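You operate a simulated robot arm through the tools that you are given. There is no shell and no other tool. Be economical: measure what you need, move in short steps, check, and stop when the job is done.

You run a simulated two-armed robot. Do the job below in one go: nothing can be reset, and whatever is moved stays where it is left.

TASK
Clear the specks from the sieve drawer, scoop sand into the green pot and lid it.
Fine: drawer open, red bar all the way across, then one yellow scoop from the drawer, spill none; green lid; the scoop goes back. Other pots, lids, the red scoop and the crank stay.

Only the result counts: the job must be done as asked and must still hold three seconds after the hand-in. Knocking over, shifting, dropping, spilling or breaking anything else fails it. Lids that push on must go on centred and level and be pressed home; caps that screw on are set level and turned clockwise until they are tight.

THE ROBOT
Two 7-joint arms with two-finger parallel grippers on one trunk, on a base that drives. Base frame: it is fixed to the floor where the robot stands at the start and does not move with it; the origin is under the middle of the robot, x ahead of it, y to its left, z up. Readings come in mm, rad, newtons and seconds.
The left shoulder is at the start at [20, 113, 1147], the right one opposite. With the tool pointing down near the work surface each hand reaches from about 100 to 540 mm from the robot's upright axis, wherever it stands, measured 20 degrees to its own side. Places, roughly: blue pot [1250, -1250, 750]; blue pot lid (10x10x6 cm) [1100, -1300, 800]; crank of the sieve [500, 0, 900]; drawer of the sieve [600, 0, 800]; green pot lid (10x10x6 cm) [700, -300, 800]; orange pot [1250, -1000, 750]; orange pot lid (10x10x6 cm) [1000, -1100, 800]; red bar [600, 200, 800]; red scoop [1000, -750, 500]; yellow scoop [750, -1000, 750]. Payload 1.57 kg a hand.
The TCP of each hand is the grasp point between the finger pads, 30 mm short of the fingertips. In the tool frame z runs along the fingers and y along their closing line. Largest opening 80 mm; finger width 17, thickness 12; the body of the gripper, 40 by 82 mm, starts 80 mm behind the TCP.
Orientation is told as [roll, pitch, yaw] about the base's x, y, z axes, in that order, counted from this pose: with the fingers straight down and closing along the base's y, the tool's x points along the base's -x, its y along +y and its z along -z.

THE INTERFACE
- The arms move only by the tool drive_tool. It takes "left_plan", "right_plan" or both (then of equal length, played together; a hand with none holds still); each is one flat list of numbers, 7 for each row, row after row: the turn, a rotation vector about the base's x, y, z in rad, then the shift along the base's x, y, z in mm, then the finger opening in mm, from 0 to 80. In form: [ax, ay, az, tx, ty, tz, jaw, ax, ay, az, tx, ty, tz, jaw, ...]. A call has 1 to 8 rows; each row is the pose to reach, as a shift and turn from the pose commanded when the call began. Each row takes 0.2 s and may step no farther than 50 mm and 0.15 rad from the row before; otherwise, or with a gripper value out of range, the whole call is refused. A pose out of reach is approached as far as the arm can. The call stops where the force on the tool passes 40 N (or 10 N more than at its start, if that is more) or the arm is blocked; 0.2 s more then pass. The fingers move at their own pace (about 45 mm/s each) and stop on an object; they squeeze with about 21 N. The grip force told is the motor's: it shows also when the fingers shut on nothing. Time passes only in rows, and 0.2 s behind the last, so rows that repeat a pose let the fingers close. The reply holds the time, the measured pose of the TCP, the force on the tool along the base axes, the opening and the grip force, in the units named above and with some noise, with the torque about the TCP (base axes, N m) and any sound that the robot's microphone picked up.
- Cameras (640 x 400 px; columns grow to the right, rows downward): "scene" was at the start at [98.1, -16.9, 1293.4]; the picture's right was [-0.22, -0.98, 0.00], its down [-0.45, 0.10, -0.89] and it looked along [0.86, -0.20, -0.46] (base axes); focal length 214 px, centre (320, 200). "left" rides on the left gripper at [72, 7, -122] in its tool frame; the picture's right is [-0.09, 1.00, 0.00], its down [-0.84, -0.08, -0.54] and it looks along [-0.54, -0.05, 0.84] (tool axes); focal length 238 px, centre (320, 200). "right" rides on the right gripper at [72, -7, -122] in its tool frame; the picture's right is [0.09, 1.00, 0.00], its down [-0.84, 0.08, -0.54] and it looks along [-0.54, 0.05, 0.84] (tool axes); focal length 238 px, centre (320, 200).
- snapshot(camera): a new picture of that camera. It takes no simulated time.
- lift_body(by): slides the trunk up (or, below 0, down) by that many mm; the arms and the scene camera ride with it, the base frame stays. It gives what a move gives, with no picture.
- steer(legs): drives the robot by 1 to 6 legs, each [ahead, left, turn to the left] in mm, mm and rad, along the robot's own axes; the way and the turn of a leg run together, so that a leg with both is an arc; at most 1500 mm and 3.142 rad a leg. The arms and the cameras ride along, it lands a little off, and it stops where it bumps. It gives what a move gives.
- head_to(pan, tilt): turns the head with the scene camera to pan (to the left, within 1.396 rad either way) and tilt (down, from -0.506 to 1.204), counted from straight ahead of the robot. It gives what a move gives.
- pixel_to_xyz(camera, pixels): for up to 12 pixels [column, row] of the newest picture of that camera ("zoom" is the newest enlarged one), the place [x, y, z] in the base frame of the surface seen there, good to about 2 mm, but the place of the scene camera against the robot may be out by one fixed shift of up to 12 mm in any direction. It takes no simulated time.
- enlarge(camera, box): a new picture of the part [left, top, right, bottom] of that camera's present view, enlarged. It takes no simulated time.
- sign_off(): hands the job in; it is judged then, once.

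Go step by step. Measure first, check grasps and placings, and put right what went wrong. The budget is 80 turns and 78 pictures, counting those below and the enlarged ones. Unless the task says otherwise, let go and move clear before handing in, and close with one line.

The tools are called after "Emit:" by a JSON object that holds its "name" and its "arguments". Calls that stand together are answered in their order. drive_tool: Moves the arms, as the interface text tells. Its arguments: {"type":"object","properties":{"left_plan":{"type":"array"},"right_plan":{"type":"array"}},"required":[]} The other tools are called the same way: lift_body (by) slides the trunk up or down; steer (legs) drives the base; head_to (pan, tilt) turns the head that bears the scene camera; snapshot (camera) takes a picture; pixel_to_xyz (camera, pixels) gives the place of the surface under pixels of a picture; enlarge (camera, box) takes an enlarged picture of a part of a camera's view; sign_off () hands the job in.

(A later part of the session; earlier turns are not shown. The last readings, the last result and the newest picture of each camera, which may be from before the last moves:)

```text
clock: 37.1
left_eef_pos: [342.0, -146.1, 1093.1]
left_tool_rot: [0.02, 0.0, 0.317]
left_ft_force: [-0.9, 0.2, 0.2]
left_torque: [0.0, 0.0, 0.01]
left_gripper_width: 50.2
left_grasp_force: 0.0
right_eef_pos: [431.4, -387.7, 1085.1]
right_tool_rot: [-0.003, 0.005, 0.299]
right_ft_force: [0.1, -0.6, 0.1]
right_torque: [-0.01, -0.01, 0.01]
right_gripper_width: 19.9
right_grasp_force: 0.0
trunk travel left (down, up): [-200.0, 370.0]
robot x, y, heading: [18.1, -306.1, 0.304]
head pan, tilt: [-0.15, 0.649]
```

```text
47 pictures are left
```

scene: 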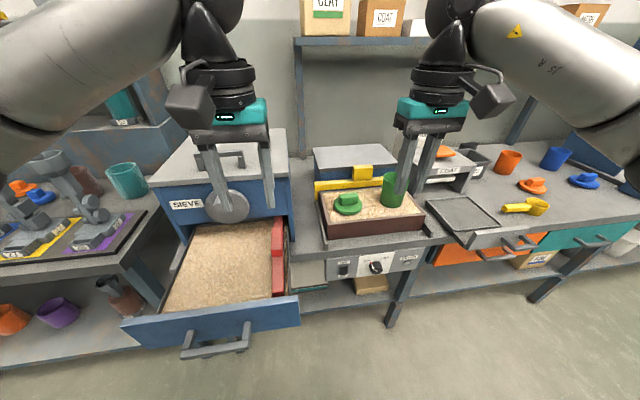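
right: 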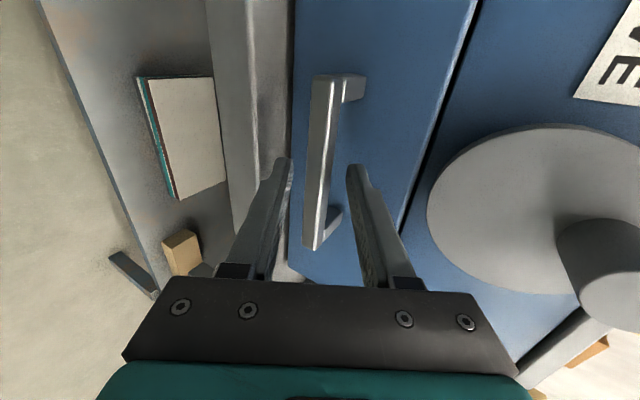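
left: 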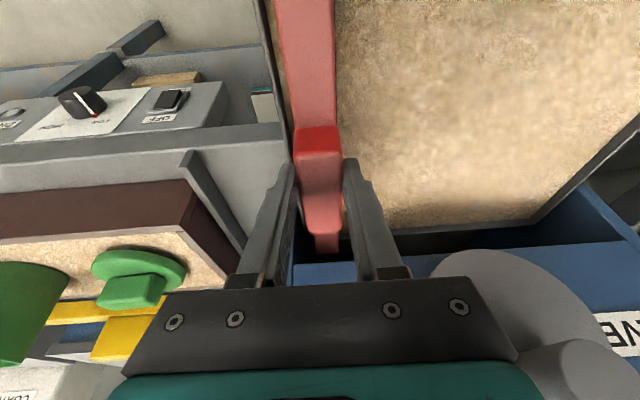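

The drawer is clean with the bar on the right, and the yellow scoop is at (520,208). I'll drive right to it with both hands held high.

Emit:
{"name": "steer", "arguments": {"legs": [[0, -650, 0], [60, 0, 0]]}}

Emit:
{"name": "head_to", "arguments": {"pan": -0.3, "tilt": 0.75}}

Emit:
{"name": "snapshot", "arguments": {"camera": "scene"}}

Emit:
{"name": "snapshot", "arguments": {"camera": "right"}}

```text
clock: 41.3
left_eef_pos: [597.9, -751.4, 1092.2]
left_tool_rot: [0.02, -0.001, 0.312]
left_ft_force: [-0.1, 0.5, 0.1]
left_torque: [0.01, 0.02, 0.0]
left_gripper_width: 50.1
left_grasp_force: 0.1
right_eef_pos: [687.0, -992.5, 1084.2]
right_tool_rot: [-0.002, 0.006, 0.297]
right_ft_force: [0.3, 0.1, -1.0]
right_torque: [-0.03, 0.01, -0.02]
right_gripper_width: 20.0
right_grasp_force: 0.0
trunk travel left (down, up): [-200.0, 370.0]
robot x, y, heading: [270.3, -907.1, 0.304]
head pan, tilt: [-0.15, 0.649]
```

```text
clock: 42.0
left_eef_pos: [597.5, -751.0, 1092.9]
left_tool_rot: [0.02, -0.001, 0.314]
left_ft_force: [0.0, 0.3, -0.3]
left_torque: [0.01, 0.05, 0.0]
left_gripper_width: 50.0
left_grasp_force: 0.0
right_eef_pos: [686.4, -991.3, 1084.1]
right_tool_rot: [-0.003, 0.006, 0.298]
right_ft_force: [0.5, 0.3, -0.7]
right_torque: [0.01, 0.0, -0.01]
right_gripper_width: 20.0
right_grasp_force: 0.1
trunk travel left (down, up): [-200.0, 370.0]
robot x, y, heading: [271.9, -910.6, 0.302]
head pan, tilt: [-0.3, 0.75]
```

```text
46 pictures are left
```

scene: 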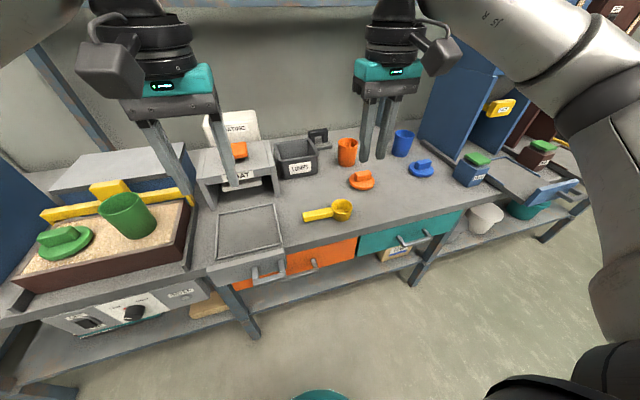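

```text
45 pictures are left
```

right: 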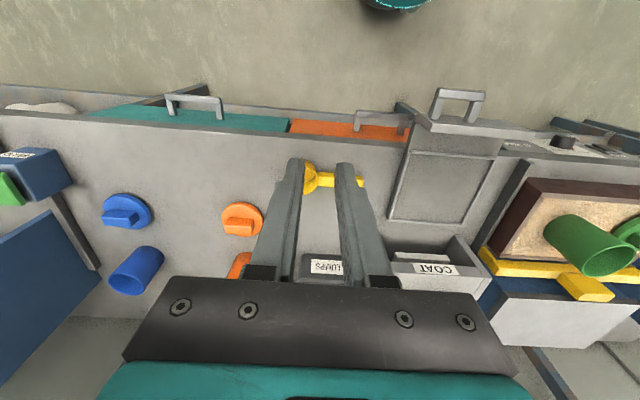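

The scoop's cup is at (343,208) with its handle running left to (305,215). I'll zoom for detail and measure it.

Emit:
{"name": "enlarge", "arguments": {"camera": "scene", "box": [290, 180, 370, 240]}}

Emit:
{"name": "pixel_to_xyz", "arguments": {"camera": "scene", "pixels": [[305, 215], [318, 213], [328, 212], [342, 203], [335, 205], [351, 205], [343, 218], [320, 225], [343, 209], [305, 219]]}}

Emit:
{"name": "enlarge", "arguments": {"camera": "right", "box": [280, 150, 390, 215]}}

Emit:
{"name": "pixel_to_xyz", "arguments": {"camera": "right", "pixels": [[325, 179], [330, 181], [308, 170], [312, 178], [360, 181], [332, 190], [308, 190]]}}

```text
6.67 times, centred on (330, 210) of scene
```

zoom: 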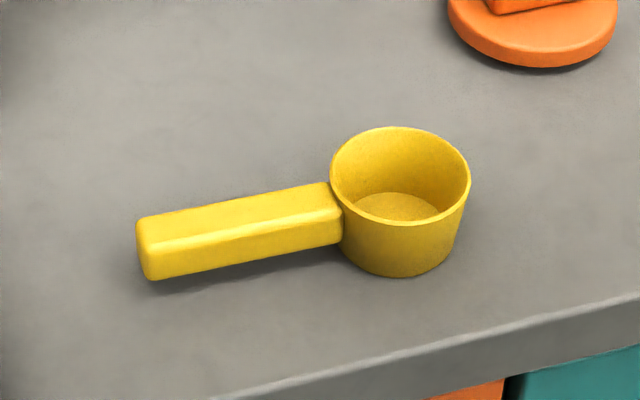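

```text
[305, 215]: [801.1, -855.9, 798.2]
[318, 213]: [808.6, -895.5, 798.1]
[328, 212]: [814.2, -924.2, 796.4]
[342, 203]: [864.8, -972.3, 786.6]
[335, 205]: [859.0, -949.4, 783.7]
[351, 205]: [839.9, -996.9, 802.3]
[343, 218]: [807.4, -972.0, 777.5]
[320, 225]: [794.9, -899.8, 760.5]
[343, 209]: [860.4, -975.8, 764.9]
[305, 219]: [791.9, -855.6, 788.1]
```

```text
5.82 times, centred on (335, 182) of right
```

zoom: 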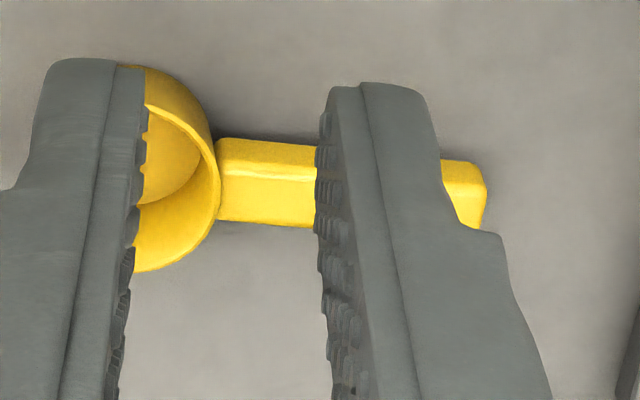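

```text
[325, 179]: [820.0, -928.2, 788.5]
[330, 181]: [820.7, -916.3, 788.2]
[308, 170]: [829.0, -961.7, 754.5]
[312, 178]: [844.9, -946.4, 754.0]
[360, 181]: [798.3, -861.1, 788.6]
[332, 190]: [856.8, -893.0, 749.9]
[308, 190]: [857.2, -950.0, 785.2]
```

The table is at z≈750; the scoop's handle top is at z≈788, running from about (800,−855) to the cup wall at (815,−926), with the cup about 62 mm wide and centred near (830,−966). I'll drive 60 mm closer and yaw the right hand −90° so it closes across the handle.

Emit:
{"name": "steer", "arguments": {"legs": [[60, 0, 0]]}}

Emit:
{"name": "drive_tool", "arguments": {"right_plan": [0, 0, -0.143, 3, 5, 0, 60, 0, 0, -0.286, 6, 10, 0, 60, 0, 0, -0.429, 9, 15, 0, 60, 0, 0, -0.572, 12, 20, 0, 60, 0, 0, -0.715, 15, 25, 0, 60, 0, 0, -0.858, 18, 30, 0, 60]}}

Emit:
{"name": "drive_tool", "arguments": {"right_plan": [0, 0, -0.143, 5, 8, -10, 60, 0, 0, -0.286, 10, 16, -20, 60, 0, 0, -0.429, 15, 24, -30, 60, 0, 0, -0.572, 20, 32, -40, 60, 0, 0, -0.713, 25, 40, -50, 60]}}

Emit:
{"name": "snapshot", "arguments": {"camera": "right"}}

```text
clock: 43.0
left_eef_pos: [652.1, -732.3, 1092.5]
left_tool_rot: [0.021, 0.0, 0.311]
left_ft_force: [-0.2, 0.2, -0.3]
left_torque: [-0.03, 0.0, 0.02]
left_gripper_width: 50.1
left_grasp_force: 0.1
right_eef_pos: [741.6, -974.3, 1085.0]
right_tool_rot: [0.0, 0.007, 0.295]
right_ft_force: [0.0, 0.0, -0.3]
right_torque: [-0.02, 0.02, 0.01]
right_gripper_width: 19.9
right_grasp_force: 0.1
trunk travel left (down, up): [-200.0, 370.0]
robot x, y, heading: [326.2, -893.3, 0.306]
head pan, tilt: [-0.3, 0.75]
```

```text
clock: 44.4
left_eef_pos: [652.4, -734.3, 1092.0]
left_tool_rot: [0.018, -0.002, 0.313]
left_ft_force: [-0.3, 0.6, 0.4]
left_torque: [0.0, -0.04, -0.01]
left_gripper_width: 49.9
left_grasp_force: 0.2
right_eef_pos: [759.4, -946.1, 1085.2]
right_tool_rot: [-0.002, 0.005, -0.564]
right_ft_force: [0.4, 0.0, -0.1]
right_torque: [-0.03, 0.02, 0.02]
right_gripper_width: 59.9
right_grasp_force: 0.0
trunk travel left (down, up): [-200.0, 370.0]
robot x, y, heading: [327.9, -889.4, 0.303]
head pan, tilt: [-0.3, 0.75]
```

```text
clock: 45.5
left_eef_pos: [652.8, -732.8, 1092.7]
left_tool_rot: [0.02, -0.001, 0.313]
left_ft_force: [-0.1, 0.0, 0.6]
left_torque: [0.03, 0.01, -0.04]
left_gripper_width: 50.2
left_grasp_force: 0.0
right_eef_pos: [785.4, -906.4, 1033.1]
right_tool_rot: [-0.003, 0.007, -1.278]
right_ft_force: [-0.5, -0.6, -0.2]
right_torque: [0.01, 0.0, 0.01]
right_gripper_width: 60.1
right_grasp_force: 0.0
trunk travel left (down, up): [-200.0, 370.0]
robot x, y, heading: [324.2, -892.7, 0.301]
head pan, tilt: [-0.3, 0.75]
```

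```text
42 pictures are left
```

right: 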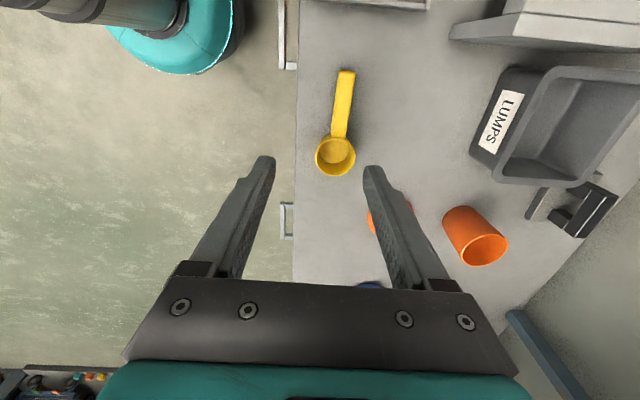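

The right camera now shows the scoop with its handle from (346,72) to (339,138) and the cup at (335,156). I'll zoom and measure its axis.

Emit:
{"name": "enlarge", "arguments": {"camera": "right", "box": [300, 60, 380, 185]}}

Emit:
{"name": "pixel_to_xyz", "arguments": {"camera": "right", "pixels": [[346, 76], [344, 95], [342, 115], [340, 130], [337, 85], [352, 95], [317, 156], [354, 156], [336, 175], [335, 155], [337, 138]]}}

```text
3.20 times, centred on (340, 122) of right
```

zoom: 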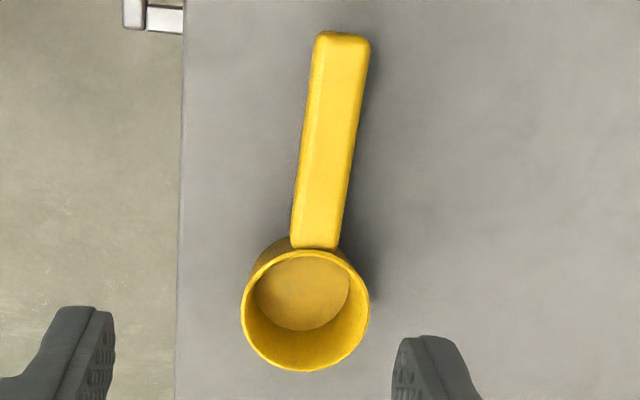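

```text
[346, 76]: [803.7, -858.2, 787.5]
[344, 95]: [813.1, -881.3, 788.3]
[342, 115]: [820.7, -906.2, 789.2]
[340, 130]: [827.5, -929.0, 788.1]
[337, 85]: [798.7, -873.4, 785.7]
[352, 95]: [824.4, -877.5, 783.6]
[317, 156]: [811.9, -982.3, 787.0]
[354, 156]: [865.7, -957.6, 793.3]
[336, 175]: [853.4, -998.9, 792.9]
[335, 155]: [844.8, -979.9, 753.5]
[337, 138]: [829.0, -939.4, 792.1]
```

Handle axis angle is −1.246 and the cup centre is (840,−970). I'll tilt the right hand 0.5 rad so its fingers point toward the cup, move to a pre-grasp, and take the left hand out of the way at the same time.

Emit:
{"name": "drive_tool", "arguments": {"left_plan": [0, 0, 0, -28, 22, 10, 50, 0, 0, 0, -56, 45, 20, 50, 0, 0, 0, -84, 68, 30, 50, 0, 0, 0, -112, 90, 40, 50, 0, 0, 0, -140, 113, 50, 50], "right_plan": [-0.0953, -0.0305, 0.0064, 4, 8, -36, 50, -0.1906, -0.061, 0.0128, 8, 16, -72, 50, -0.2859, -0.0915, 0.0192, 12, 25, -108, 50, -0.3812, -0.122, 0.0256, 16, 33, -144, 50, -0.4766, -0.1524, 0.032, 19.6, 41, -180, 50]}}

Emit:
{"name": "snapshot", "arguments": {"camera": "right"}}

```text
clock: 46.8
left_eef_pos: [512.8, -620.3, 1143.6]
left_tool_rot: [0.017, -0.003, 0.311]
left_ft_force: [-0.1, 0.1, 0.7]
left_torque: [0.01, 0.01, 0.02]
left_gripper_width: 50.0
left_grasp_force: 0.0
right_eef_pos: [801.3, -859.9, 854.6]
right_tool_rot: [0.0, -0.496, -1.242]
right_ft_force: [0.5, 1.3, -0.2]
right_torque: [0.0, -0.03, 0.03]
right_gripper_width: 50.1
right_grasp_force: 0.1
trunk travel left (down, up): [-200.0, 370.0]
robot x, y, heading: [330.1, -887.3, 0.302]
head pan, tilt: [-0.3, 0.75]
```

```text
40 pictures are left
```

right: 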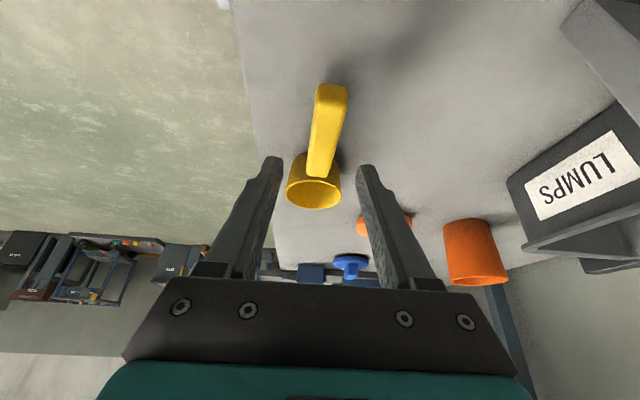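

The handle is centred between the fingers at (325,130). I'll advance 75 mm along the finger axis and close.

Emit:
{"name": "drive_tool", "arguments": {"right_plan": [0, 0, 0, 4.8, -12.4, -21, 50, 0, 0, 0, 9.6, -25, -42, 45, 0, 0, 0, 14.4, -37.3, -63.4, 40]}}

Emit:
{"name": "snapshot", "arguments": {"camera": "right"}}

```text
clock: 47.5
left_eef_pos: [514.5, -621.8, 1141.9]
left_tool_rot: [0.019, -0.001, 0.31]
left_ft_force: [0.3, 0.6, -0.1]
left_torque: [0.02, 0.0, 0.0]
left_gripper_width: 49.8
left_grasp_force: 0.0
right_eef_pos: [815.7, -902.6, 791.0]
right_tool_rot: [-0.005, -0.496, -1.24]
right_ft_force: [-0.3, 0.6, 0.5]
right_torque: [0.01, 0.0, 0.01]
right_gripper_width: 39.9
right_grasp_force: 0.1
trunk travel left (down, up): [-200.0, 370.0]
robot x, y, heading: [323.8, -892.4, 0.306]
head pan, tilt: [-0.3, 0.75]
```

```text
39 pictures are left
```

right: 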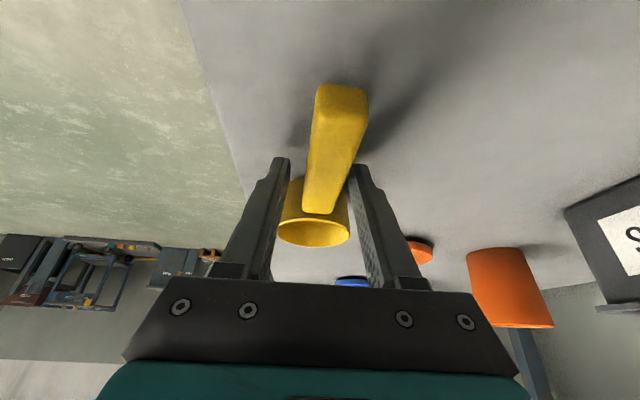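

The handle is between the pads. I'll close firmly and lift 100 mm.

Emit:
{"name": "drive_tool", "arguments": {"right_plan": [0, 0, 0, 0, 0, 0, 10, 0, 0, 0, 0, 0, 0, 5, 0, 0, 0, 0, 0, 0, 5, 0, 0, 0, 0, 0, 15, 5, 0, 0, 0, 0, 0, 50, 5, 0, 0, 0, 0, 0, 90, 5, 0, 0, 0, 0, 0, 135, 5, 0, 0, 0, 0, 0, 180, 5]}}

Emit:
{"name": "snapshot", "arguments": {"camera": "right"}}

Emit:
{"name": "snapshot", "arguments": {"camera": "scene"}}

```text
clock: 49.4
left_eef_pos: [514.9, -622.2, 1143.7]
left_tool_rot: [0.018, -0.003, 0.313]
left_ft_force: [0.3, 0.2, 0.3]
left_torque: [0.01, 0.0, -0.01]
left_gripper_width: 49.8
left_grasp_force: 0.1
right_eef_pos: [817.6, -901.7, 968.6]
right_tool_rot: [-0.002, -0.494, -1.241]
right_ft_force: [-0.8, -0.2, -0.6]
right_torque: [0.03, 0.02, -0.01]
right_gripper_width: 23.4
right_grasp_force: 21.0
trunk travel left (down, up): [-200.0, 370.0]
robot x, y, heading: [327.5, -892.2, 0.304]
head pan, tilt: [-0.3, 0.75]
```

```text
38 pictures are left
```

right: 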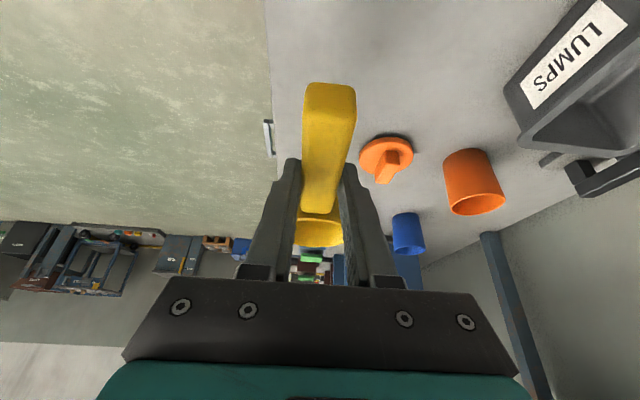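

```text
37 pictures are left
```

scene: 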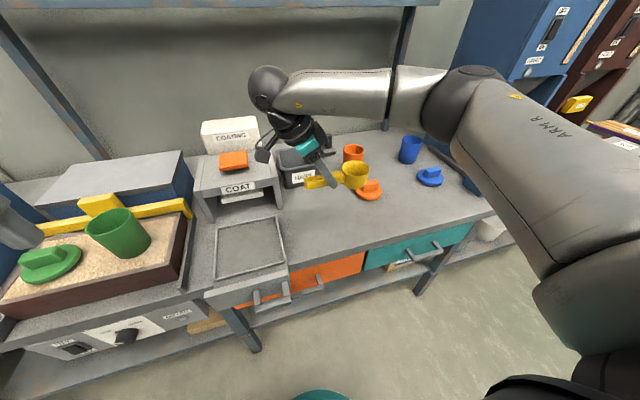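

The scoop is held level (23.4 mm, 21 N), with its rest pose recorded at TCP (816,−902.5,791). I'll drive back and left to bring the right hand to the drawer.

Emit:
{"name": "steer", "arguments": {"legs": [[-143, 0, 0], [0, 1034, 0]]}}

Emit:
{"name": "head_to", "arguments": {"pan": -0.3, "tilt": 0.85}}

Emit:
{"name": "snapshot", "arguments": {"camera": "scene"}}

```text
clock: 55.6
left_eef_pos: [71.6, 305.4, 1142.9]
left_tool_rot: [0.02, -0.003, 0.312]
left_ft_force: [0.0, -0.3, -0.1]
left_torque: [-0.02, 0.04, 0.0]
left_gripper_width: 49.9
left_grasp_force: 0.0
right_eef_pos: [374.0, 24.0, 969.1]
right_tool_rot: [-0.002, -0.495, -1.245]
right_ft_force: [0.1, 0.1, -1.2]
right_torque: [0.03, 0.01, 0.02]
right_gripper_width: 23.3
right_grasp_force: 21.3
trunk travel left (down, up): [-200.0, 370.0]
robot x, y, heading: [-115.2, 32.3, 0.303]
head pan, tilt: [-0.3, 0.75]
```

```text
clock: 56.2
left_eef_pos: [70.7, 305.0, 1142.2]
left_tool_rot: [0.018, -0.001, 0.312]
left_ft_force: [0.9, -0.5, -1.2]
left_torque: [-0.04, -0.05, -0.01]
left_gripper_width: 50.2
left_grasp_force: 0.1
right_eef_pos: [373.8, 23.4, 968.0]
right_tool_rot: [-0.003, -0.493, -1.244]
right_ft_force: [-0.5, -0.1, -0.6]
right_torque: [0.05, -0.02, 0.0]
right_gripper_width: 23.4
right_grasp_force: 20.6
trunk travel left (down, up): [-200.0, 370.0]
robot x, y, heading: [-115.9, 36.4, 0.302]
head pan, tilt: [-0.3, 0.85]
```

```text
36 pictures are left
```

scene: 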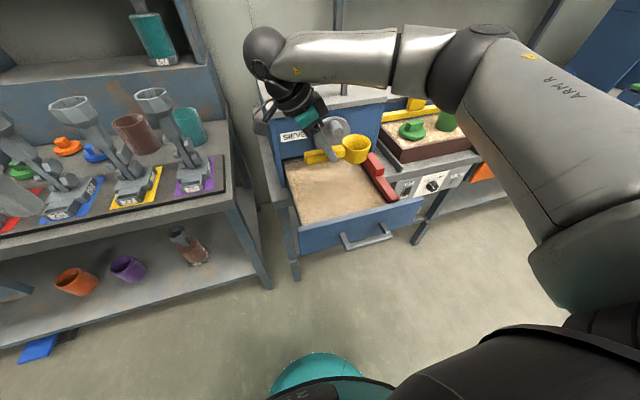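

The scoop hangs over the clean sand (TCP f=364, l=−90). I'll pitch the cup mouth-forward in the air first, shifting slightly away from the crank.

Emit:
{"name": "drive_tool", "arguments": {"right_plan": [0.1403, 0.0472, 0, -5, 3.7, 0, 5, 0.2806, 0.0944, 0, -10, 7.4, 0, 5, 0.4209, 0.1416, 0, -15, 11.1, 0, 5, 0.5612, 0.1888, 0, -20, 14.8, 0, 5, 0.7015, 0.236, 0, -25, 18.5, 0, 5, 0.8418, 0.2832, 0, -30, 22.2, 0, 5, 0.9821, 0.3304, 0, -34, 26, 0, 5, 1.1224, 0.3776, 0, -38.8, 29.7, 0, 5]}}

Emit:
{"name": "snapshot", "arguments": {"camera": "scene"}}

Emit:
{"name": "snapshot", "arguments": {"camera": "right"}}

```text
clock: 58.0
left_eef_pos: [72.1, 306.5, 1142.3]
left_tool_rot: [0.019, -0.001, 0.312]
left_ft_force: [0.1, -0.1, 0.7]
left_torque: [0.01, 0.02, -0.02]
left_gripper_width: 50.1
left_grasp_force: 0.1
right_eef_pos: [334.8, 52.2, 969.3]
right_tool_rot: [0.0, 0.693, -1.244]
right_ft_force: [-0.4, 0.0, -1.0]
right_torque: [0.01, 0.06, -0.03]
right_gripper_width: 23.4
right_grasp_force: 20.7
trunk travel left (down, up): [-200.0, 370.0]
robot x, y, heading: [-116.8, 35.8, 0.3]
head pan, tilt: [-0.3, 0.85]
```

```text
35 pictures are left
```

scene: 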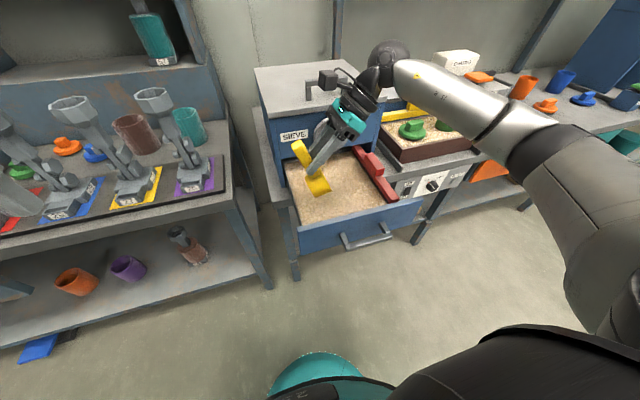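

```text
34 pictures are left
```

right: 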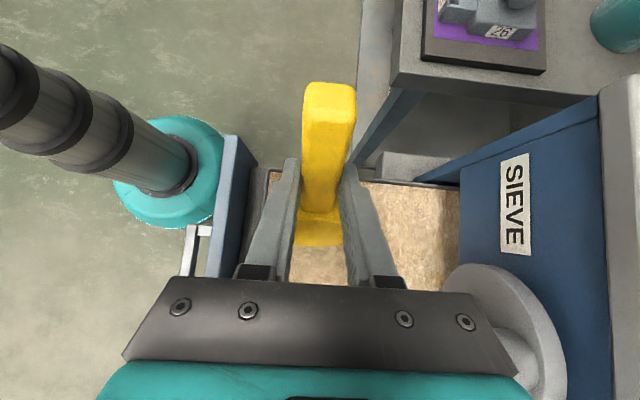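

The cup pitches well and clears the crank. Now I'll finish to 85°, move slightly toward the drawer front, and dip the lip about 20 mm into the sand.

Emit:
{"name": "drive_tool", "arguments": {"right_plan": [0.1403, 0.0472, 0, -11, -3.3, -20, 5, 0.2806, 0.0944, 0, -21, -6.6, -40, 5, 0.2806, 0.0944, 0, -21, -6.6, -60, 5, 0.2806, 0.0944, 0, -21, -6.6, -74, 5, 0.2806, 0.0944, 0, -21, -6.6, -82, 5, 0.2806, 0.0944, 0, -21, -6.6, -90, 5]}}

Emit:
{"name": "snapshot", "arguments": {"camera": "scene"}}

```text
clock: 59.4
left_eef_pos: [71.2, 304.6, 1142.1]
left_tool_rot: [0.019, -0.002, 0.311]
left_ft_force: [1.0, 0.2, -0.2]
left_torque: [0.01, 0.0, 0.01]
left_gripper_width: 49.9
left_grasp_force: 0.0
right_eef_pos: [315.0, 45.9, 881.1]
right_tool_rot: [0.003, 0.986, -1.245]
right_ft_force: [-0.3, 0.0, -1.3]
right_torque: [-0.01, -0.02, 0.02]
right_gripper_width: 23.2
right_grasp_force: 21.2
trunk travel left (down, up): [-200.0, 370.0]
robot x, y, heading: [-117.8, 34.6, 0.299]
head pan, tilt: [-0.3, 0.85]
```

```text
33 pictures are left
```

scene: 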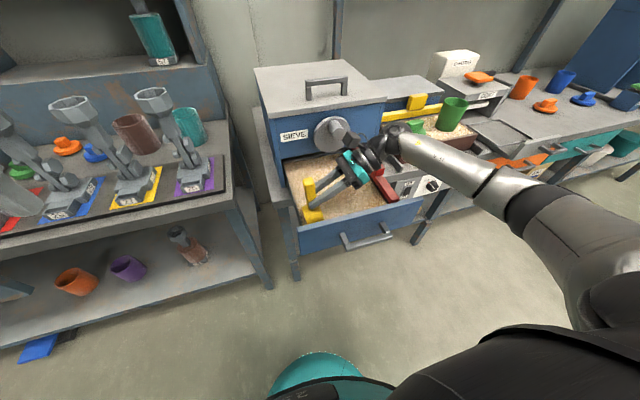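

No contact force so far. I'll zoom on the cup to see whether the lip is actually in the sand.

Emit:
{"name": "enlarge", "arguments": {"camera": "scene", "box": [270, 130, 430, 240]}}

```text
3.64 times, centred on (350, 185) of scene
```

zoom: 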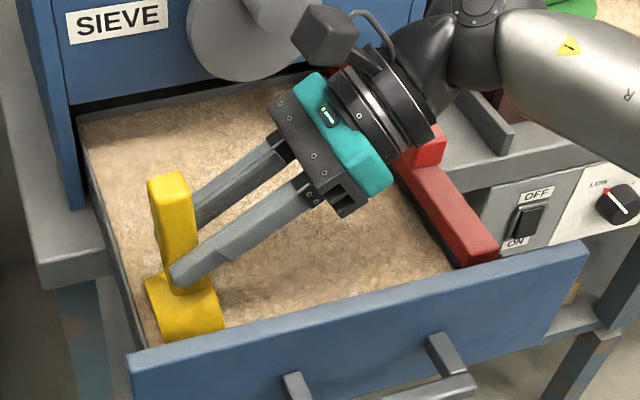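

The cup is dipping in only part-way. I'll go 13 mm deeper while ploughing 45 mm right, watching for floor contact.

Emit:
{"name": "drive_tool", "arguments": {"right_plan": [0, 0, 0, 2.5, -7, -6, 5, 0, 0, 0, 4.5, -14, -12, 5, 0, 0, 0, 9, -28.5, -12, 5, 0, 0, 0, 13.5, -43, -12, 5]}}

Emit:
{"name": "enlarge", "arguments": {"camera": "scene", "box": [270, 130, 430, 240]}}

```text
clock: 60.4
left_eef_pos: [71.3, 305.6, 1143.5]
left_tool_rot: [0.018, -0.002, 0.31]
left_ft_force: [-0.2, 0.8, -0.5]
left_torque: [0.01, 0.04, -0.01]
left_gripper_width: 50.0
left_grasp_force: 0.0
right_eef_pos: [328.2, 5.1, 870.7]
right_tool_rot: [0.008, 0.991, -1.235]
right_ft_force: [-1.2, 5.7, 17.9]
right_torque: [0.43, 0.0, -0.01]
right_gripper_width: 23.8
right_grasp_force: 20.6
trunk travel left (down, up): [-200.0, 370.0]
robot x, y, heading: [-118.2, 30.8, 0.306]
head pan, tilt: [-0.3, 0.85]
```

```text
3.64 times, centred on (350, 185) of scene
```

zoom: 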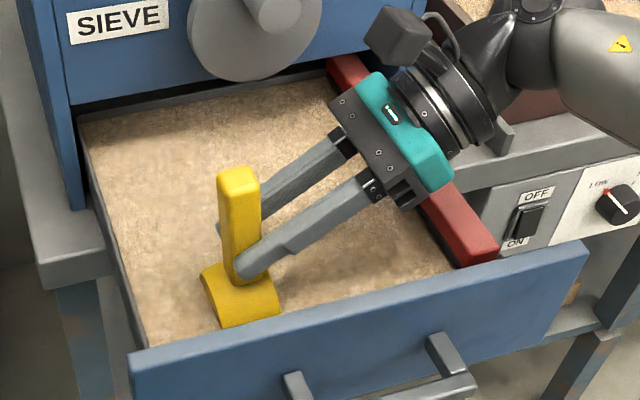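

Floor contact shows (18 N up) at TCP z≈870, so the floor is at about z 769 and the lip is ~30 mm deep. Now I'll roll the cup up while pushing forward, keeping its bottom just above the floor.

Emit:
{"name": "drive_tool", "arguments": {"right_plan": [-0.1403, -0.0472, 0, 3, -9.5, 8, 5, -0.2806, -0.0944, 0, 6.6, -21, 10, 5, -0.4209, -0.1416, 0, 10, -31.5, 10, 5, -0.5612, -0.1888, 0, 12.7, -40, 7, 5, -0.7015, -0.236, 0, 14.5, -45.8, 1, 5, -0.8418, -0.2832, 0, 15, -47.7, -5, 5, -0.9821, -0.3304, 0, 15, -47.7, -13, 5, -1.1224, -0.3776, 0, 15, -47.7, -22, 5]}}

Emit:
{"name": "enlarge", "arguments": {"camera": "scene", "box": [270, 130, 430, 240]}}

```text
clock: 62.2
left_eef_pos: [71.5, 304.9, 1142.9]
left_tool_rot: [0.018, -0.001, 0.31]
left_ft_force: [0.2, -0.2, 0.1]
left_torque: [0.01, 0.0, 0.01]
left_gripper_width: 50.2
left_grasp_force: 0.0
right_eef_pos: [343.3, -42.3, 846.8]
right_tool_rot: [0.0, -0.201, -1.245]
right_ft_force: [-0.1, 0.1, -3.0]
right_torque: [0.09, 0.02, 0.03]
right_gripper_width: 23.2
right_grasp_force: 21.3
trunk travel left (down, up): [-200.0, 370.0]
robot x, y, heading: [-114.7, 35.4, 0.302]
head pan, tilt: [-0.3, 0.85]
```

```text
3.64 times, centred on (350, 185) of scene
```

zoom: 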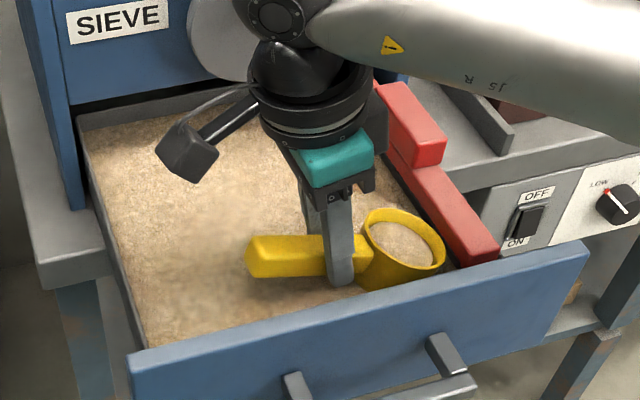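

The cup is full of sand and the wrist force shows its weight. I'll level the last 0.3 rad while lifting slowly, then check.

Emit:
{"name": "drive_tool", "arguments": {"right_plan": [-0.07, -0.0236, 0, 0, 0, 6, 5, -0.14, -0.047, 0, 0, 0, 14, 5, -0.21, -0.071, 0, 0, 0, 24, 5, -0.28, -0.0945, 0, 0, 0, 38, 5, -0.28, -0.0945, 0, 0, 0, 58, 5, -0.28, -0.0945, 0, 0, 0, 78, 5, -0.28, -0.0945, 0, 0, 0, 100, 5, -0.28, -0.0945, 0, 0, 0, 115, 5]}}

Emit:
{"name": "enlarge", "arguments": {"camera": "scene", "box": [270, 90, 430, 240]}}

```text
clock: 64.0
left_eef_pos: [72.1, 304.6, 1143.1]
left_tool_rot: [0.018, -0.002, 0.31]
left_ft_force: [0.5, 0.7, 0.4]
left_torque: [0.0, 0.0, 0.01]
left_gripper_width: 50.0
left_grasp_force: 0.1
right_eef_pos: [341.1, -43.9, 959.3]
right_tool_rot: [-0.004, -0.493, -1.243]
right_ft_force: [0.0, -0.6, -2.3]
right_torque: [0.09, 0.03, 0.0]
right_gripper_width: 23.4
right_grasp_force: 21.1
trunk travel left (down, up): [-200.0, 370.0]
robot x, y, heading: [-115.8, 37.6, 0.299]
head pan, tilt: [-0.3, 0.85]
```

```text
2.67 times, centred on (350, 165) of scene
```

zoom: 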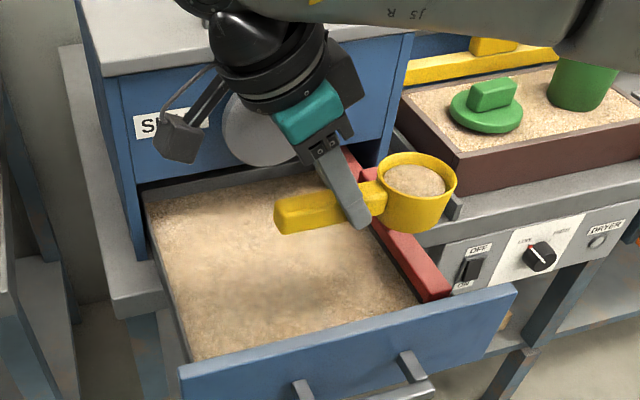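

The scoop is level and full over the drawer. Before carrying it I'll check how close the base may stand to the bench and where the pot is, using the scene view.

Emit:
{"name": "snapshot", "arguments": {"camera": "scene"}}

Emit:
{"name": "pixel_to_xyz", "arguments": {"camera": "scene", "pixels": [[318, 353], [295, 365], [425, 200], [470, 172], [447, 98], [465, 100], [455, 120], [412, 122], [400, 160], [490, 78], [450, 62], [290, 270]]}}

```text
28 pictures are left
```

scene: 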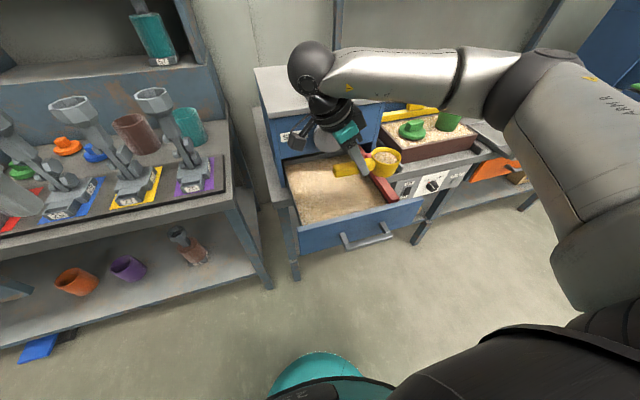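

```text
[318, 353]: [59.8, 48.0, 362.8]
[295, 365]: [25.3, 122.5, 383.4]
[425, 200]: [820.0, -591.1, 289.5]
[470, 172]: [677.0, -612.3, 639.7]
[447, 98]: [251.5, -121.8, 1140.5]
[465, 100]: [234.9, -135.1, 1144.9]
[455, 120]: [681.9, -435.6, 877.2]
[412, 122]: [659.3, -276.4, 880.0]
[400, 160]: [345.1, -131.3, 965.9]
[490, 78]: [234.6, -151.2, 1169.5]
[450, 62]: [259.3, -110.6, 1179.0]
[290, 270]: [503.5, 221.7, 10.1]
```

The base dome reaches about 180 mm ahead of the robot's axis and the bench front is at f≈460, so I can stand at f≈150. I'll first bring the full scoop up and left relative to the robot, smoothly.

Emit:
{"name": "drive_tool", "arguments": {"right_plan": [0, 0, 0, 0, 0, 15, 5, 0, 0, 0, -3, 9, 30, 5, 0, 0, 0, -10, 33, 45, 5, 0, 0, 0, -19, 60, 55, 5, 0, 0, 0, -28, 90, 60, 5, 0, 0, 0, -37, 118, 60, 5, 0, 0, 0, -46, 146, 60, 5, 0, 0, 0, -51, 162, 60, 5]}}

Emit:
{"name": "steer", "arguments": {"legs": [[0, -581, 0], [220, 0, 0]]}}

Emit:
{"name": "head_to", "arguments": {"pan": -0.25, "tilt": 0.8}}

Emit:
{"name": "snapshot", "arguments": {"camera": "scene"}}

```text
clock: 65.8
left_eef_pos: [70.3, 305.0, 1142.6]
left_tool_rot: [0.019, -0.002, 0.311]
left_ft_force: [-0.7, 0.2, 0.1]
left_torque: [0.0, 0.02, -0.03]
left_gripper_width: 50.2
left_grasp_force: 0.0
right_eef_pos: [291.2, 116.4, 1020.1]
right_tool_rot: [-0.002, -0.495, -1.243]
right_ft_force: [-0.1, 0.8, -2.4]
right_torque: [0.07, 0.05, 0.03]
right_gripper_width: 23.2
right_grasp_force: 20.6
trunk travel left (down, up): [-200.0, 370.0]
robot x, y, heading: [-119.2, 37.2, 0.308]
head pan, tilt: [-0.3, 0.85]
```

```text
clock: 70.4
left_eef_pos: [448.4, -184.9, 1141.7]
left_tool_rot: [0.018, 0.0, 0.303]
left_ft_force: [0.7, -0.5, -0.1]
left_torque: [-0.01, 0.02, 0.02]
left_gripper_width: 49.8
left_grasp_force: 0.1
right_eef_pos: [665.3, -375.7, 1019.9]
right_tool_rot: [-0.003, -0.493, -1.252]
right_ft_force: [0.0, 0.2, -2.8]
right_torque: [0.07, 0.04, -0.01]
right_gripper_width: 23.7
right_grasp_force: 20.9
trunk travel left (down, up): [-200.0, 370.0]
robot x, y, heading: [259.4, -451.2, 0.293]
head pan, tilt: [-0.3, 0.85]
```

```text
clock: 71.0
left_eef_pos: [447.0, -185.5, 1142.5]
left_tool_rot: [0.019, -0.002, 0.303]
left_ft_force: [-0.4, 0.8, -0.1]
left_torque: [-0.02, -0.03, 0.0]
left_gripper_width: 49.9
left_grasp_force: 0.1
right_eef_pos: [666.2, -375.6, 1020.4]
right_tool_rot: [-0.005, -0.494, -1.25]
right_ft_force: [0.7, -0.8, -2.9]
right_torque: [0.15, 0.0, -0.01]
right_gripper_width: 23.6
right_grasp_force: 21.0
trunk travel left (down, up): [-200.0, 370.0]
robot x, y, heading: [254.9, -454.9, 0.295]
head pan, tilt: [-0.25, 0.799]
```

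```text
27 pictures are left
```

scene: 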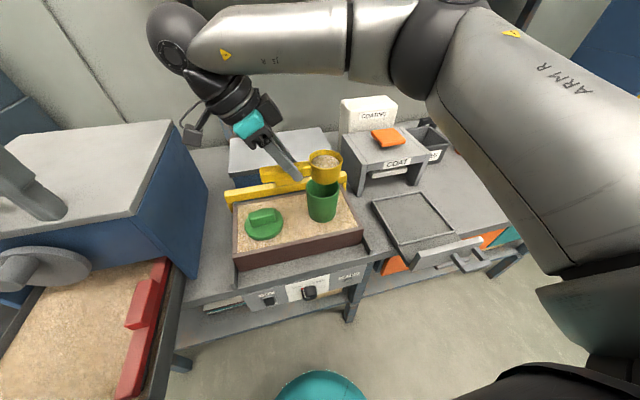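

The full cup is hanging near the pot (rim at (322,188)). I'll zoom and measure the pot, the cup rim and the COAT box nearby.

Emit:
{"name": "enlarge", "arguments": {"camera": "scene", "box": [220, 120, 400, 260]}}

Emit:
{"name": "pixel_to_xyz", "arguments": {"camera": "scene", "pixels": [[308, 192], [336, 192], [322, 197], [338, 184], [310, 160], [343, 163], [326, 173], [320, 205], [388, 138], [370, 150], [360, 100], [322, 218]]}}

Emit:
{"name": "snapshot", "arguments": {"camera": "left"}}

```text
2.86 times, centred on (310, 190) of scene
```

zoom: 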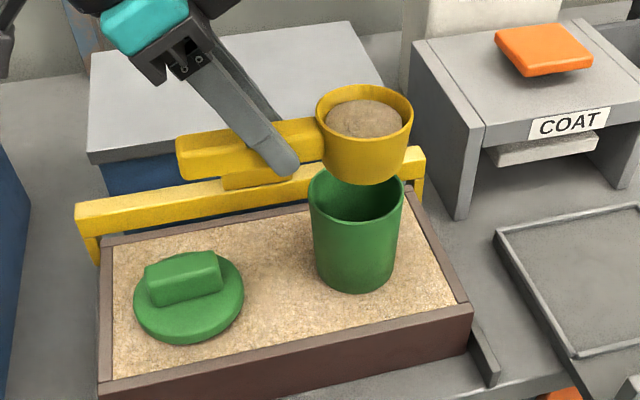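

```text
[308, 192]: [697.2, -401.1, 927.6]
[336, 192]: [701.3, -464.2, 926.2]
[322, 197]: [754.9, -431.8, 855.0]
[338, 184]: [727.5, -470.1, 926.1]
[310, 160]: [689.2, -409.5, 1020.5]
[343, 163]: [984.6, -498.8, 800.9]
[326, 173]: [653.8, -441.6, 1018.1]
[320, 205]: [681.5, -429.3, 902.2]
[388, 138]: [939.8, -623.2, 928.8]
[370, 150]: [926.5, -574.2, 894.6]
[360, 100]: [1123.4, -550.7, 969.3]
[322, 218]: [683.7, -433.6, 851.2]
```

```text
25 pictures are left
```

left: 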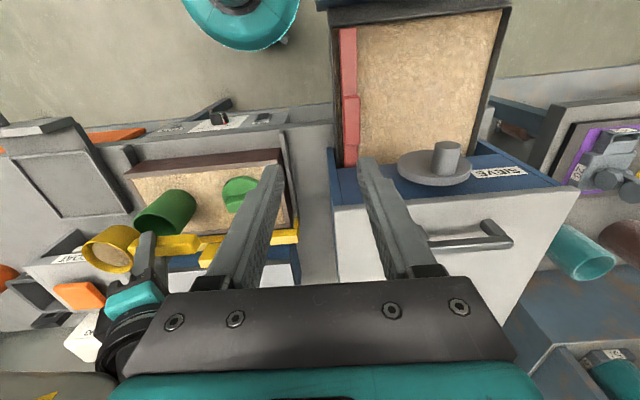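

I'll use the left camera, which is more accurate, to fix the pot rim; zooming on it at (165,210).

Emit:
{"name": "enlarge", "arguments": {"camera": "left", "box": [70, 150, 270, 280]}}

```text
3.08 times, centred on (170, 215) of left
```

zoom: 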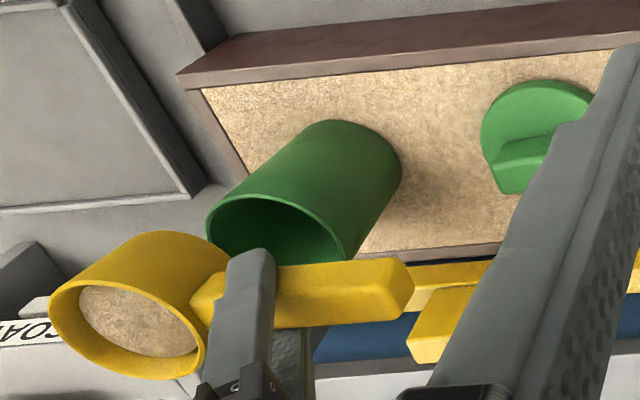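

Emit:
{"name": "pixel_to_xyz", "arguments": {"camera": "zoom", "pixels": [[210, 222], [213, 235], [240, 197], [282, 198], [320, 224], [343, 257], [220, 206], [300, 208], [340, 130], [398, 170], [372, 122], [60, 295]]}}

```text
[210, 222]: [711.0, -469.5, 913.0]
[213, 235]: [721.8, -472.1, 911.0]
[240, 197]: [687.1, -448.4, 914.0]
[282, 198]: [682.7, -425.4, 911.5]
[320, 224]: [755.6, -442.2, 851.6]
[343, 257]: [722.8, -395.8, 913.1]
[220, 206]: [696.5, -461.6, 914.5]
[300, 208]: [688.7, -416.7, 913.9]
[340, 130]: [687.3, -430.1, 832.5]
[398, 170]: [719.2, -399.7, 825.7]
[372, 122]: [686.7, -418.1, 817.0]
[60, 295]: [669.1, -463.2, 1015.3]
```

The pot rim fits a circle centred at (720,−434), radius 38, z 914. I'll bring the scoop lip over the pot, about 10 mm short of centre and high, and begin tilting.

Emit:
{"name": "drive_tool", "arguments": {"right_plan": [0, 0, 0, 6, 16, 0, 5, 0, 0, 0, 12, 32, 0, 5, 0, 0, 0, 18.4, 48.5, 0, 5, 0.071, 0.0236, 0, 18.6, 48, -5, 5, 0.142, 0.047, 0, 18.7, 47.5, -10, 5, 0.213, 0.071, 0, 19.2, 46, -15, 5, 0.285, 0.0945, 0, 19.7, 44.4, -20, 5]}}

Emit:
{"name": "enlarge", "arguments": {"camera": "scene", "box": [220, 90, 400, 260]}}

Emit:
{"name": "snapshot", "arguments": {"camera": "left"}}

```text
clock: 72.6
left_eef_pos: [446.9, -185.0, 1142.7]
left_tool_rot: [0.018, 0.0, 0.303]
left_ft_force: [0.1, 0.3, -1.2]
left_torque: [0.01, -0.03, 0.0]
left_gripper_width: 50.0
left_grasp_force: 0.1
right_eef_pos: [685.9, -331.2, 999.3]
right_tool_rot: [-0.005, -0.191, -1.252]
right_ft_force: [0.5, 0.2, -1.7]
right_torque: [0.03, 0.06, -0.02]
right_gripper_width: 23.6
right_grasp_force: 21.3
trunk travel left (down, up): [-200.0, 370.0]
robot x, y, heading: [255.3, -449.4, 0.297]
head pan, tilt: [-0.25, 0.799]
```

```text
2.35 times, centred on (310, 175) of scene
```

zoom: 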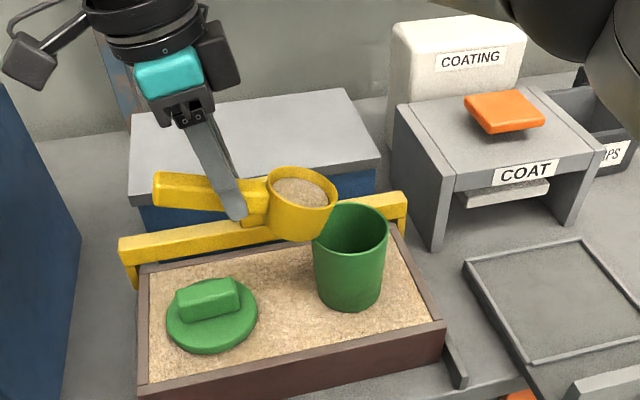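

```text
22 pictures are left
```

left: 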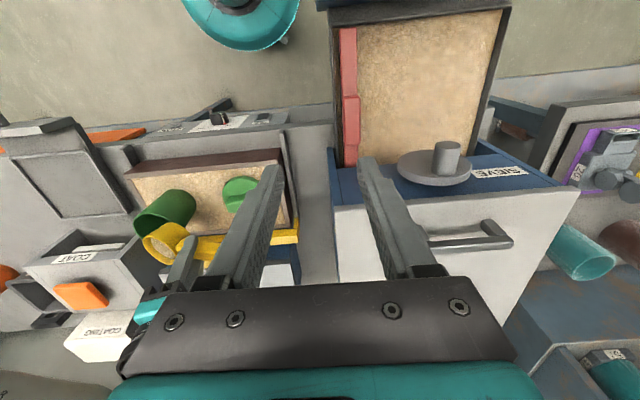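

The lip looks to be over the pot. A quick query on this zoom will confirm the lip against the pot rim.

Emit:
{"name": "pixel_to_xyz", "arguments": {"camera": "zoom", "pixels": [[335, 195], [328, 208], [300, 238], [386, 228], [314, 240], [350, 252], [320, 215]]}}

```text
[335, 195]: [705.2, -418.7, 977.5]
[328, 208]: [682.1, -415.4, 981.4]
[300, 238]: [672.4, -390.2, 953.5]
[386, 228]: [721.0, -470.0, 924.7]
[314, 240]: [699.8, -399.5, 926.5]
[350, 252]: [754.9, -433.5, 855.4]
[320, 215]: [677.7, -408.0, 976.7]
```

The lip position agrees with the prediction, about 10 mm short of the pot centre. I'll pour on, pivoting about the lip, to about 85°.

Emit:
{"name": "drive_tool", "arguments": {"right_plan": [0.1416, 0.0466, 0, 2, -5.1, 1, 5, 0.2832, 0.0932, 0, 4.3, -12.4, 10, 5, 0.4248, 0.1398, 0, 7.3, -21.3, 18, 5, 0.5664, 0.1864, 0, 10.8, -31.9, 25, 5, 0.708, 0.233, 0, 14.8, -44, 28.5, 5, 0.8496, 0.2796, 0, 19.1, -57.1, 30, 5, 0.9912, 0.3262, 0, 23.7, -71.1, 30, 5, 1.1328, 0.3728, 0, 28.4, -85.4, 28, 5]}}

Emit:
{"name": "enlarge", "arguments": {"camera": "scene", "box": [220, 90, 400, 260]}}

```text
clock: 74.4
left_eef_pos: [446.6, -184.4, 1142.7]
left_tool_rot: [0.019, -0.001, 0.301]
left_ft_force: [0.6, 0.6, -1.2]
left_torque: [0.0, 0.05, 0.0]
left_gripper_width: 49.9
left_grasp_force: 0.1
right_eef_pos: [713.0, -418.5, 1029.9]
right_tool_rot: [0.004, 1.003, -1.249]
right_ft_force: [0.1, 0.8, -1.6]
right_torque: [-0.02, -0.01, 0.0]
right_gripper_width: 23.6
right_grasp_force: 21.2
trunk travel left (down, up): [-200.0, 370.0]
robot x, y, heading: [253.3, -451.6, 0.297]
head pan, tilt: [-0.25, 0.799]
```

```text
2.35 times, centred on (310, 175) of scene
```

zoom: 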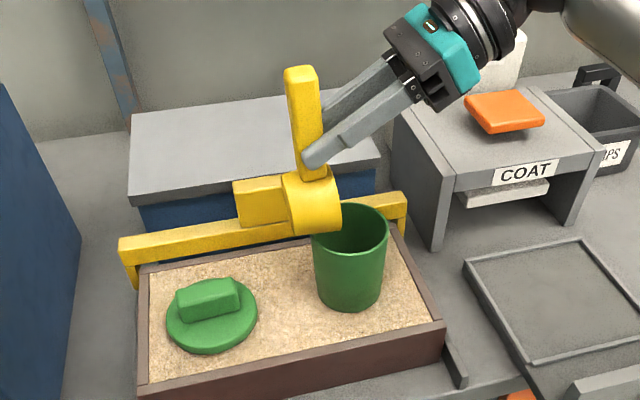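

The cup is at 85° over the pot with nothing spilled around it. I'll continue tilting to about 128° and hold so it empties.

Emit:
{"name": "drive_tool", "arguments": {"right_plan": [0.1416, 0.0466, 0, 4.5, -13.6, -4, 5, 0.2832, 0.0932, 0, 9.3, -28.1, -8, 5, 0.4248, 0.1398, 0, 13.9, -42.1, -12, 5, 0.5664, 0.1864, 0, 18.3, -55.4, -18, 5, 0.708, 0.233, 0, 22.3, -67.7, -27, 5, 0.708, 0.233, 0, 22.3, -67.7, -27, 5, 0.708, 0.233, 0, 22.3, -67.7, -27, 5, 0.708, 0.233, 0, 22.3, -67.7, -27, 5]}}

Emit:
{"name": "enlarge", "arguments": {"camera": "scene", "box": [220, 90, 400, 260]}}

Emit:
{"name": "enlarge", "arguments": {"camera": "left", "box": [70, 150, 270, 280]}}

```text
clock: 76.2
left_eef_pos: [446.1, -186.5, 1141.9]
left_tool_rot: [0.02, -0.001, 0.304]
left_ft_force: [0.5, -0.3, 0.3]
left_torque: [0.01, 0.0, -0.01]
left_gripper_width: 49.9
left_grasp_force: 0.0
right_eef_pos: [735.8, -486.0, 1002.0]
right_tool_rot: [3.132, 1.395, 1.882]
right_ft_force: [-0.7, 0.5, -1.1]
right_torque: [-0.06, -0.02, 0.01]
right_gripper_width: 23.4
right_grasp_force: 20.9
trunk travel left (down, up): [-200.0, 370.0]
robot x, y, heading: [257.3, -455.6, 0.293]
head pan, tilt: [-0.25, 0.799]
```

```text
2.35 times, centred on (310, 175) of scene
```

zoom: 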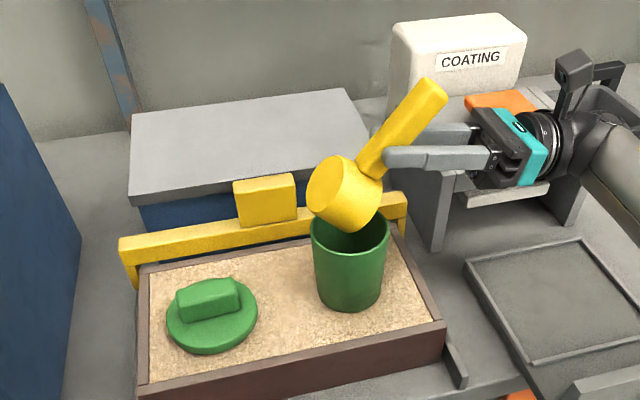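

```text
3.08 times, centred on (170, 215) of left
```

zoom: 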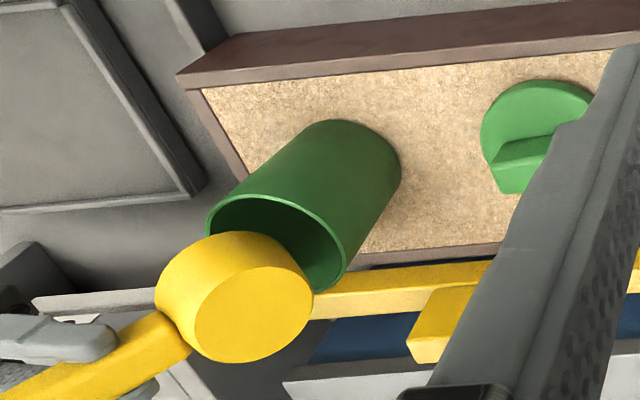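

It is emptying cleanly into the pot. I'll tilt a bit further to shake out the rest, then come back along the same path.

Emit:
{"name": "drive_tool", "arguments": {"right_plan": [0.1416, 0.0466, 0, 3.6, -10.8, -10, 5, 0.2832, 0.0932, 0, 6.6, -20, -22, 5, 0.2832, 0.0932, 0, 6.6, -20, -22, 5, 0.2, 0.066, 0, 5, -15, -15, 5, 0.2832, 0.0932, 0, 6.6, -20, -22, 5, 0.2832, 0.0932, 0, 6.6, -20, -22, 5, 0.1416, 0.0466, 0, 3.6, -10.8, -10, 5, 0, 0, 0, 0, 0, 0, 5]}}

Emit:
{"name": "drive_tool", "arguments": {"right_plan": [-0.1416, -0.0466, 0, -4, 12.3, 12, 5, -0.2832, -0.0932, 0, -8.4, 25.6, 18, 5, -0.4248, -0.1398, 0, -13, 39.6, 22, 5, -0.5664, -0.1864, 0, -17.8, 54.1, 26, 5, -0.708, -0.233, 0, -22.3, 67.7, 30, 5, -0.8496, -0.2796, 0, -27, 82, 34, 5, -0.9912, -0.3262, 0, -31.3, 96, 38, 5, -1.1328, -0.3728, 0, -35.6, 109.1, 42, 5]}}

Emit:
{"name": "snapshot", "arguments": {"camera": "scene"}}

```text
clock: 78.0
left_eef_pos: [446.3, -183.9, 1143.0]
left_tool_rot: [0.018, -0.001, 0.305]
left_ft_force: [-0.5, 0.9, -0.2]
left_torque: [-0.03, 0.03, 0.0]
left_gripper_width: 50.0
left_grasp_force: 0.0
right_eef_pos: [735.5, -485.0, 1003.9]
right_tool_rot: [3.139, 1.398, 1.887]
right_ft_force: [0.2, 0.3, -1.9]
right_torque: [-0.01, -0.06, -0.01]
right_gripper_width: 23.6
right_grasp_force: 20.6
trunk travel left (down, up): [-200.0, 370.0]
robot x, y, heading: [256.9, -452.4, 0.296]
head pan, tilt: [-0.25, 0.799]
```

```text
clock: 79.8
left_eef_pos: [445.4, -185.5, 1141.0]
left_tool_rot: [0.019, -0.001, 0.303]
left_ft_force: [-0.3, 0.2, 0.1]
left_torque: [0.0, -0.03, 0.02]
left_gripper_width: 50.3
left_grasp_force: 0.0
right_eef_pos: [700.3, -376.3, 1045.2]
right_tool_rot: [-0.002, 0.548, -1.253]
right_ft_force: [-0.6, 0.5, -1.5]
right_torque: [-0.01, 0.01, -0.02]
right_gripper_width: 23.1
right_grasp_force: 21.6
trunk travel left (down, up): [-200.0, 370.0]
robot x, y, heading: [260.1, -452.1, 0.294]
head pan, tilt: [-0.25, 0.799]
```

```text
18 pictures are left
```

scene: 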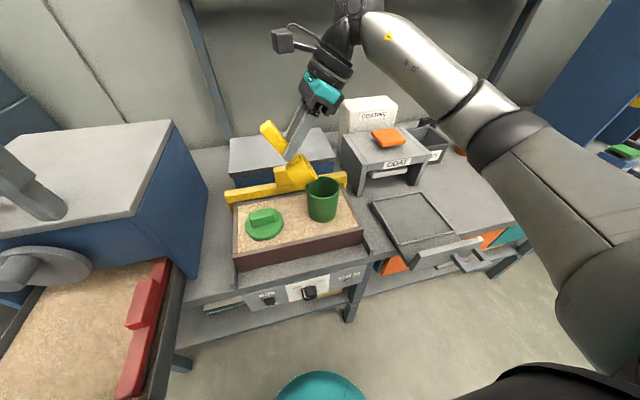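

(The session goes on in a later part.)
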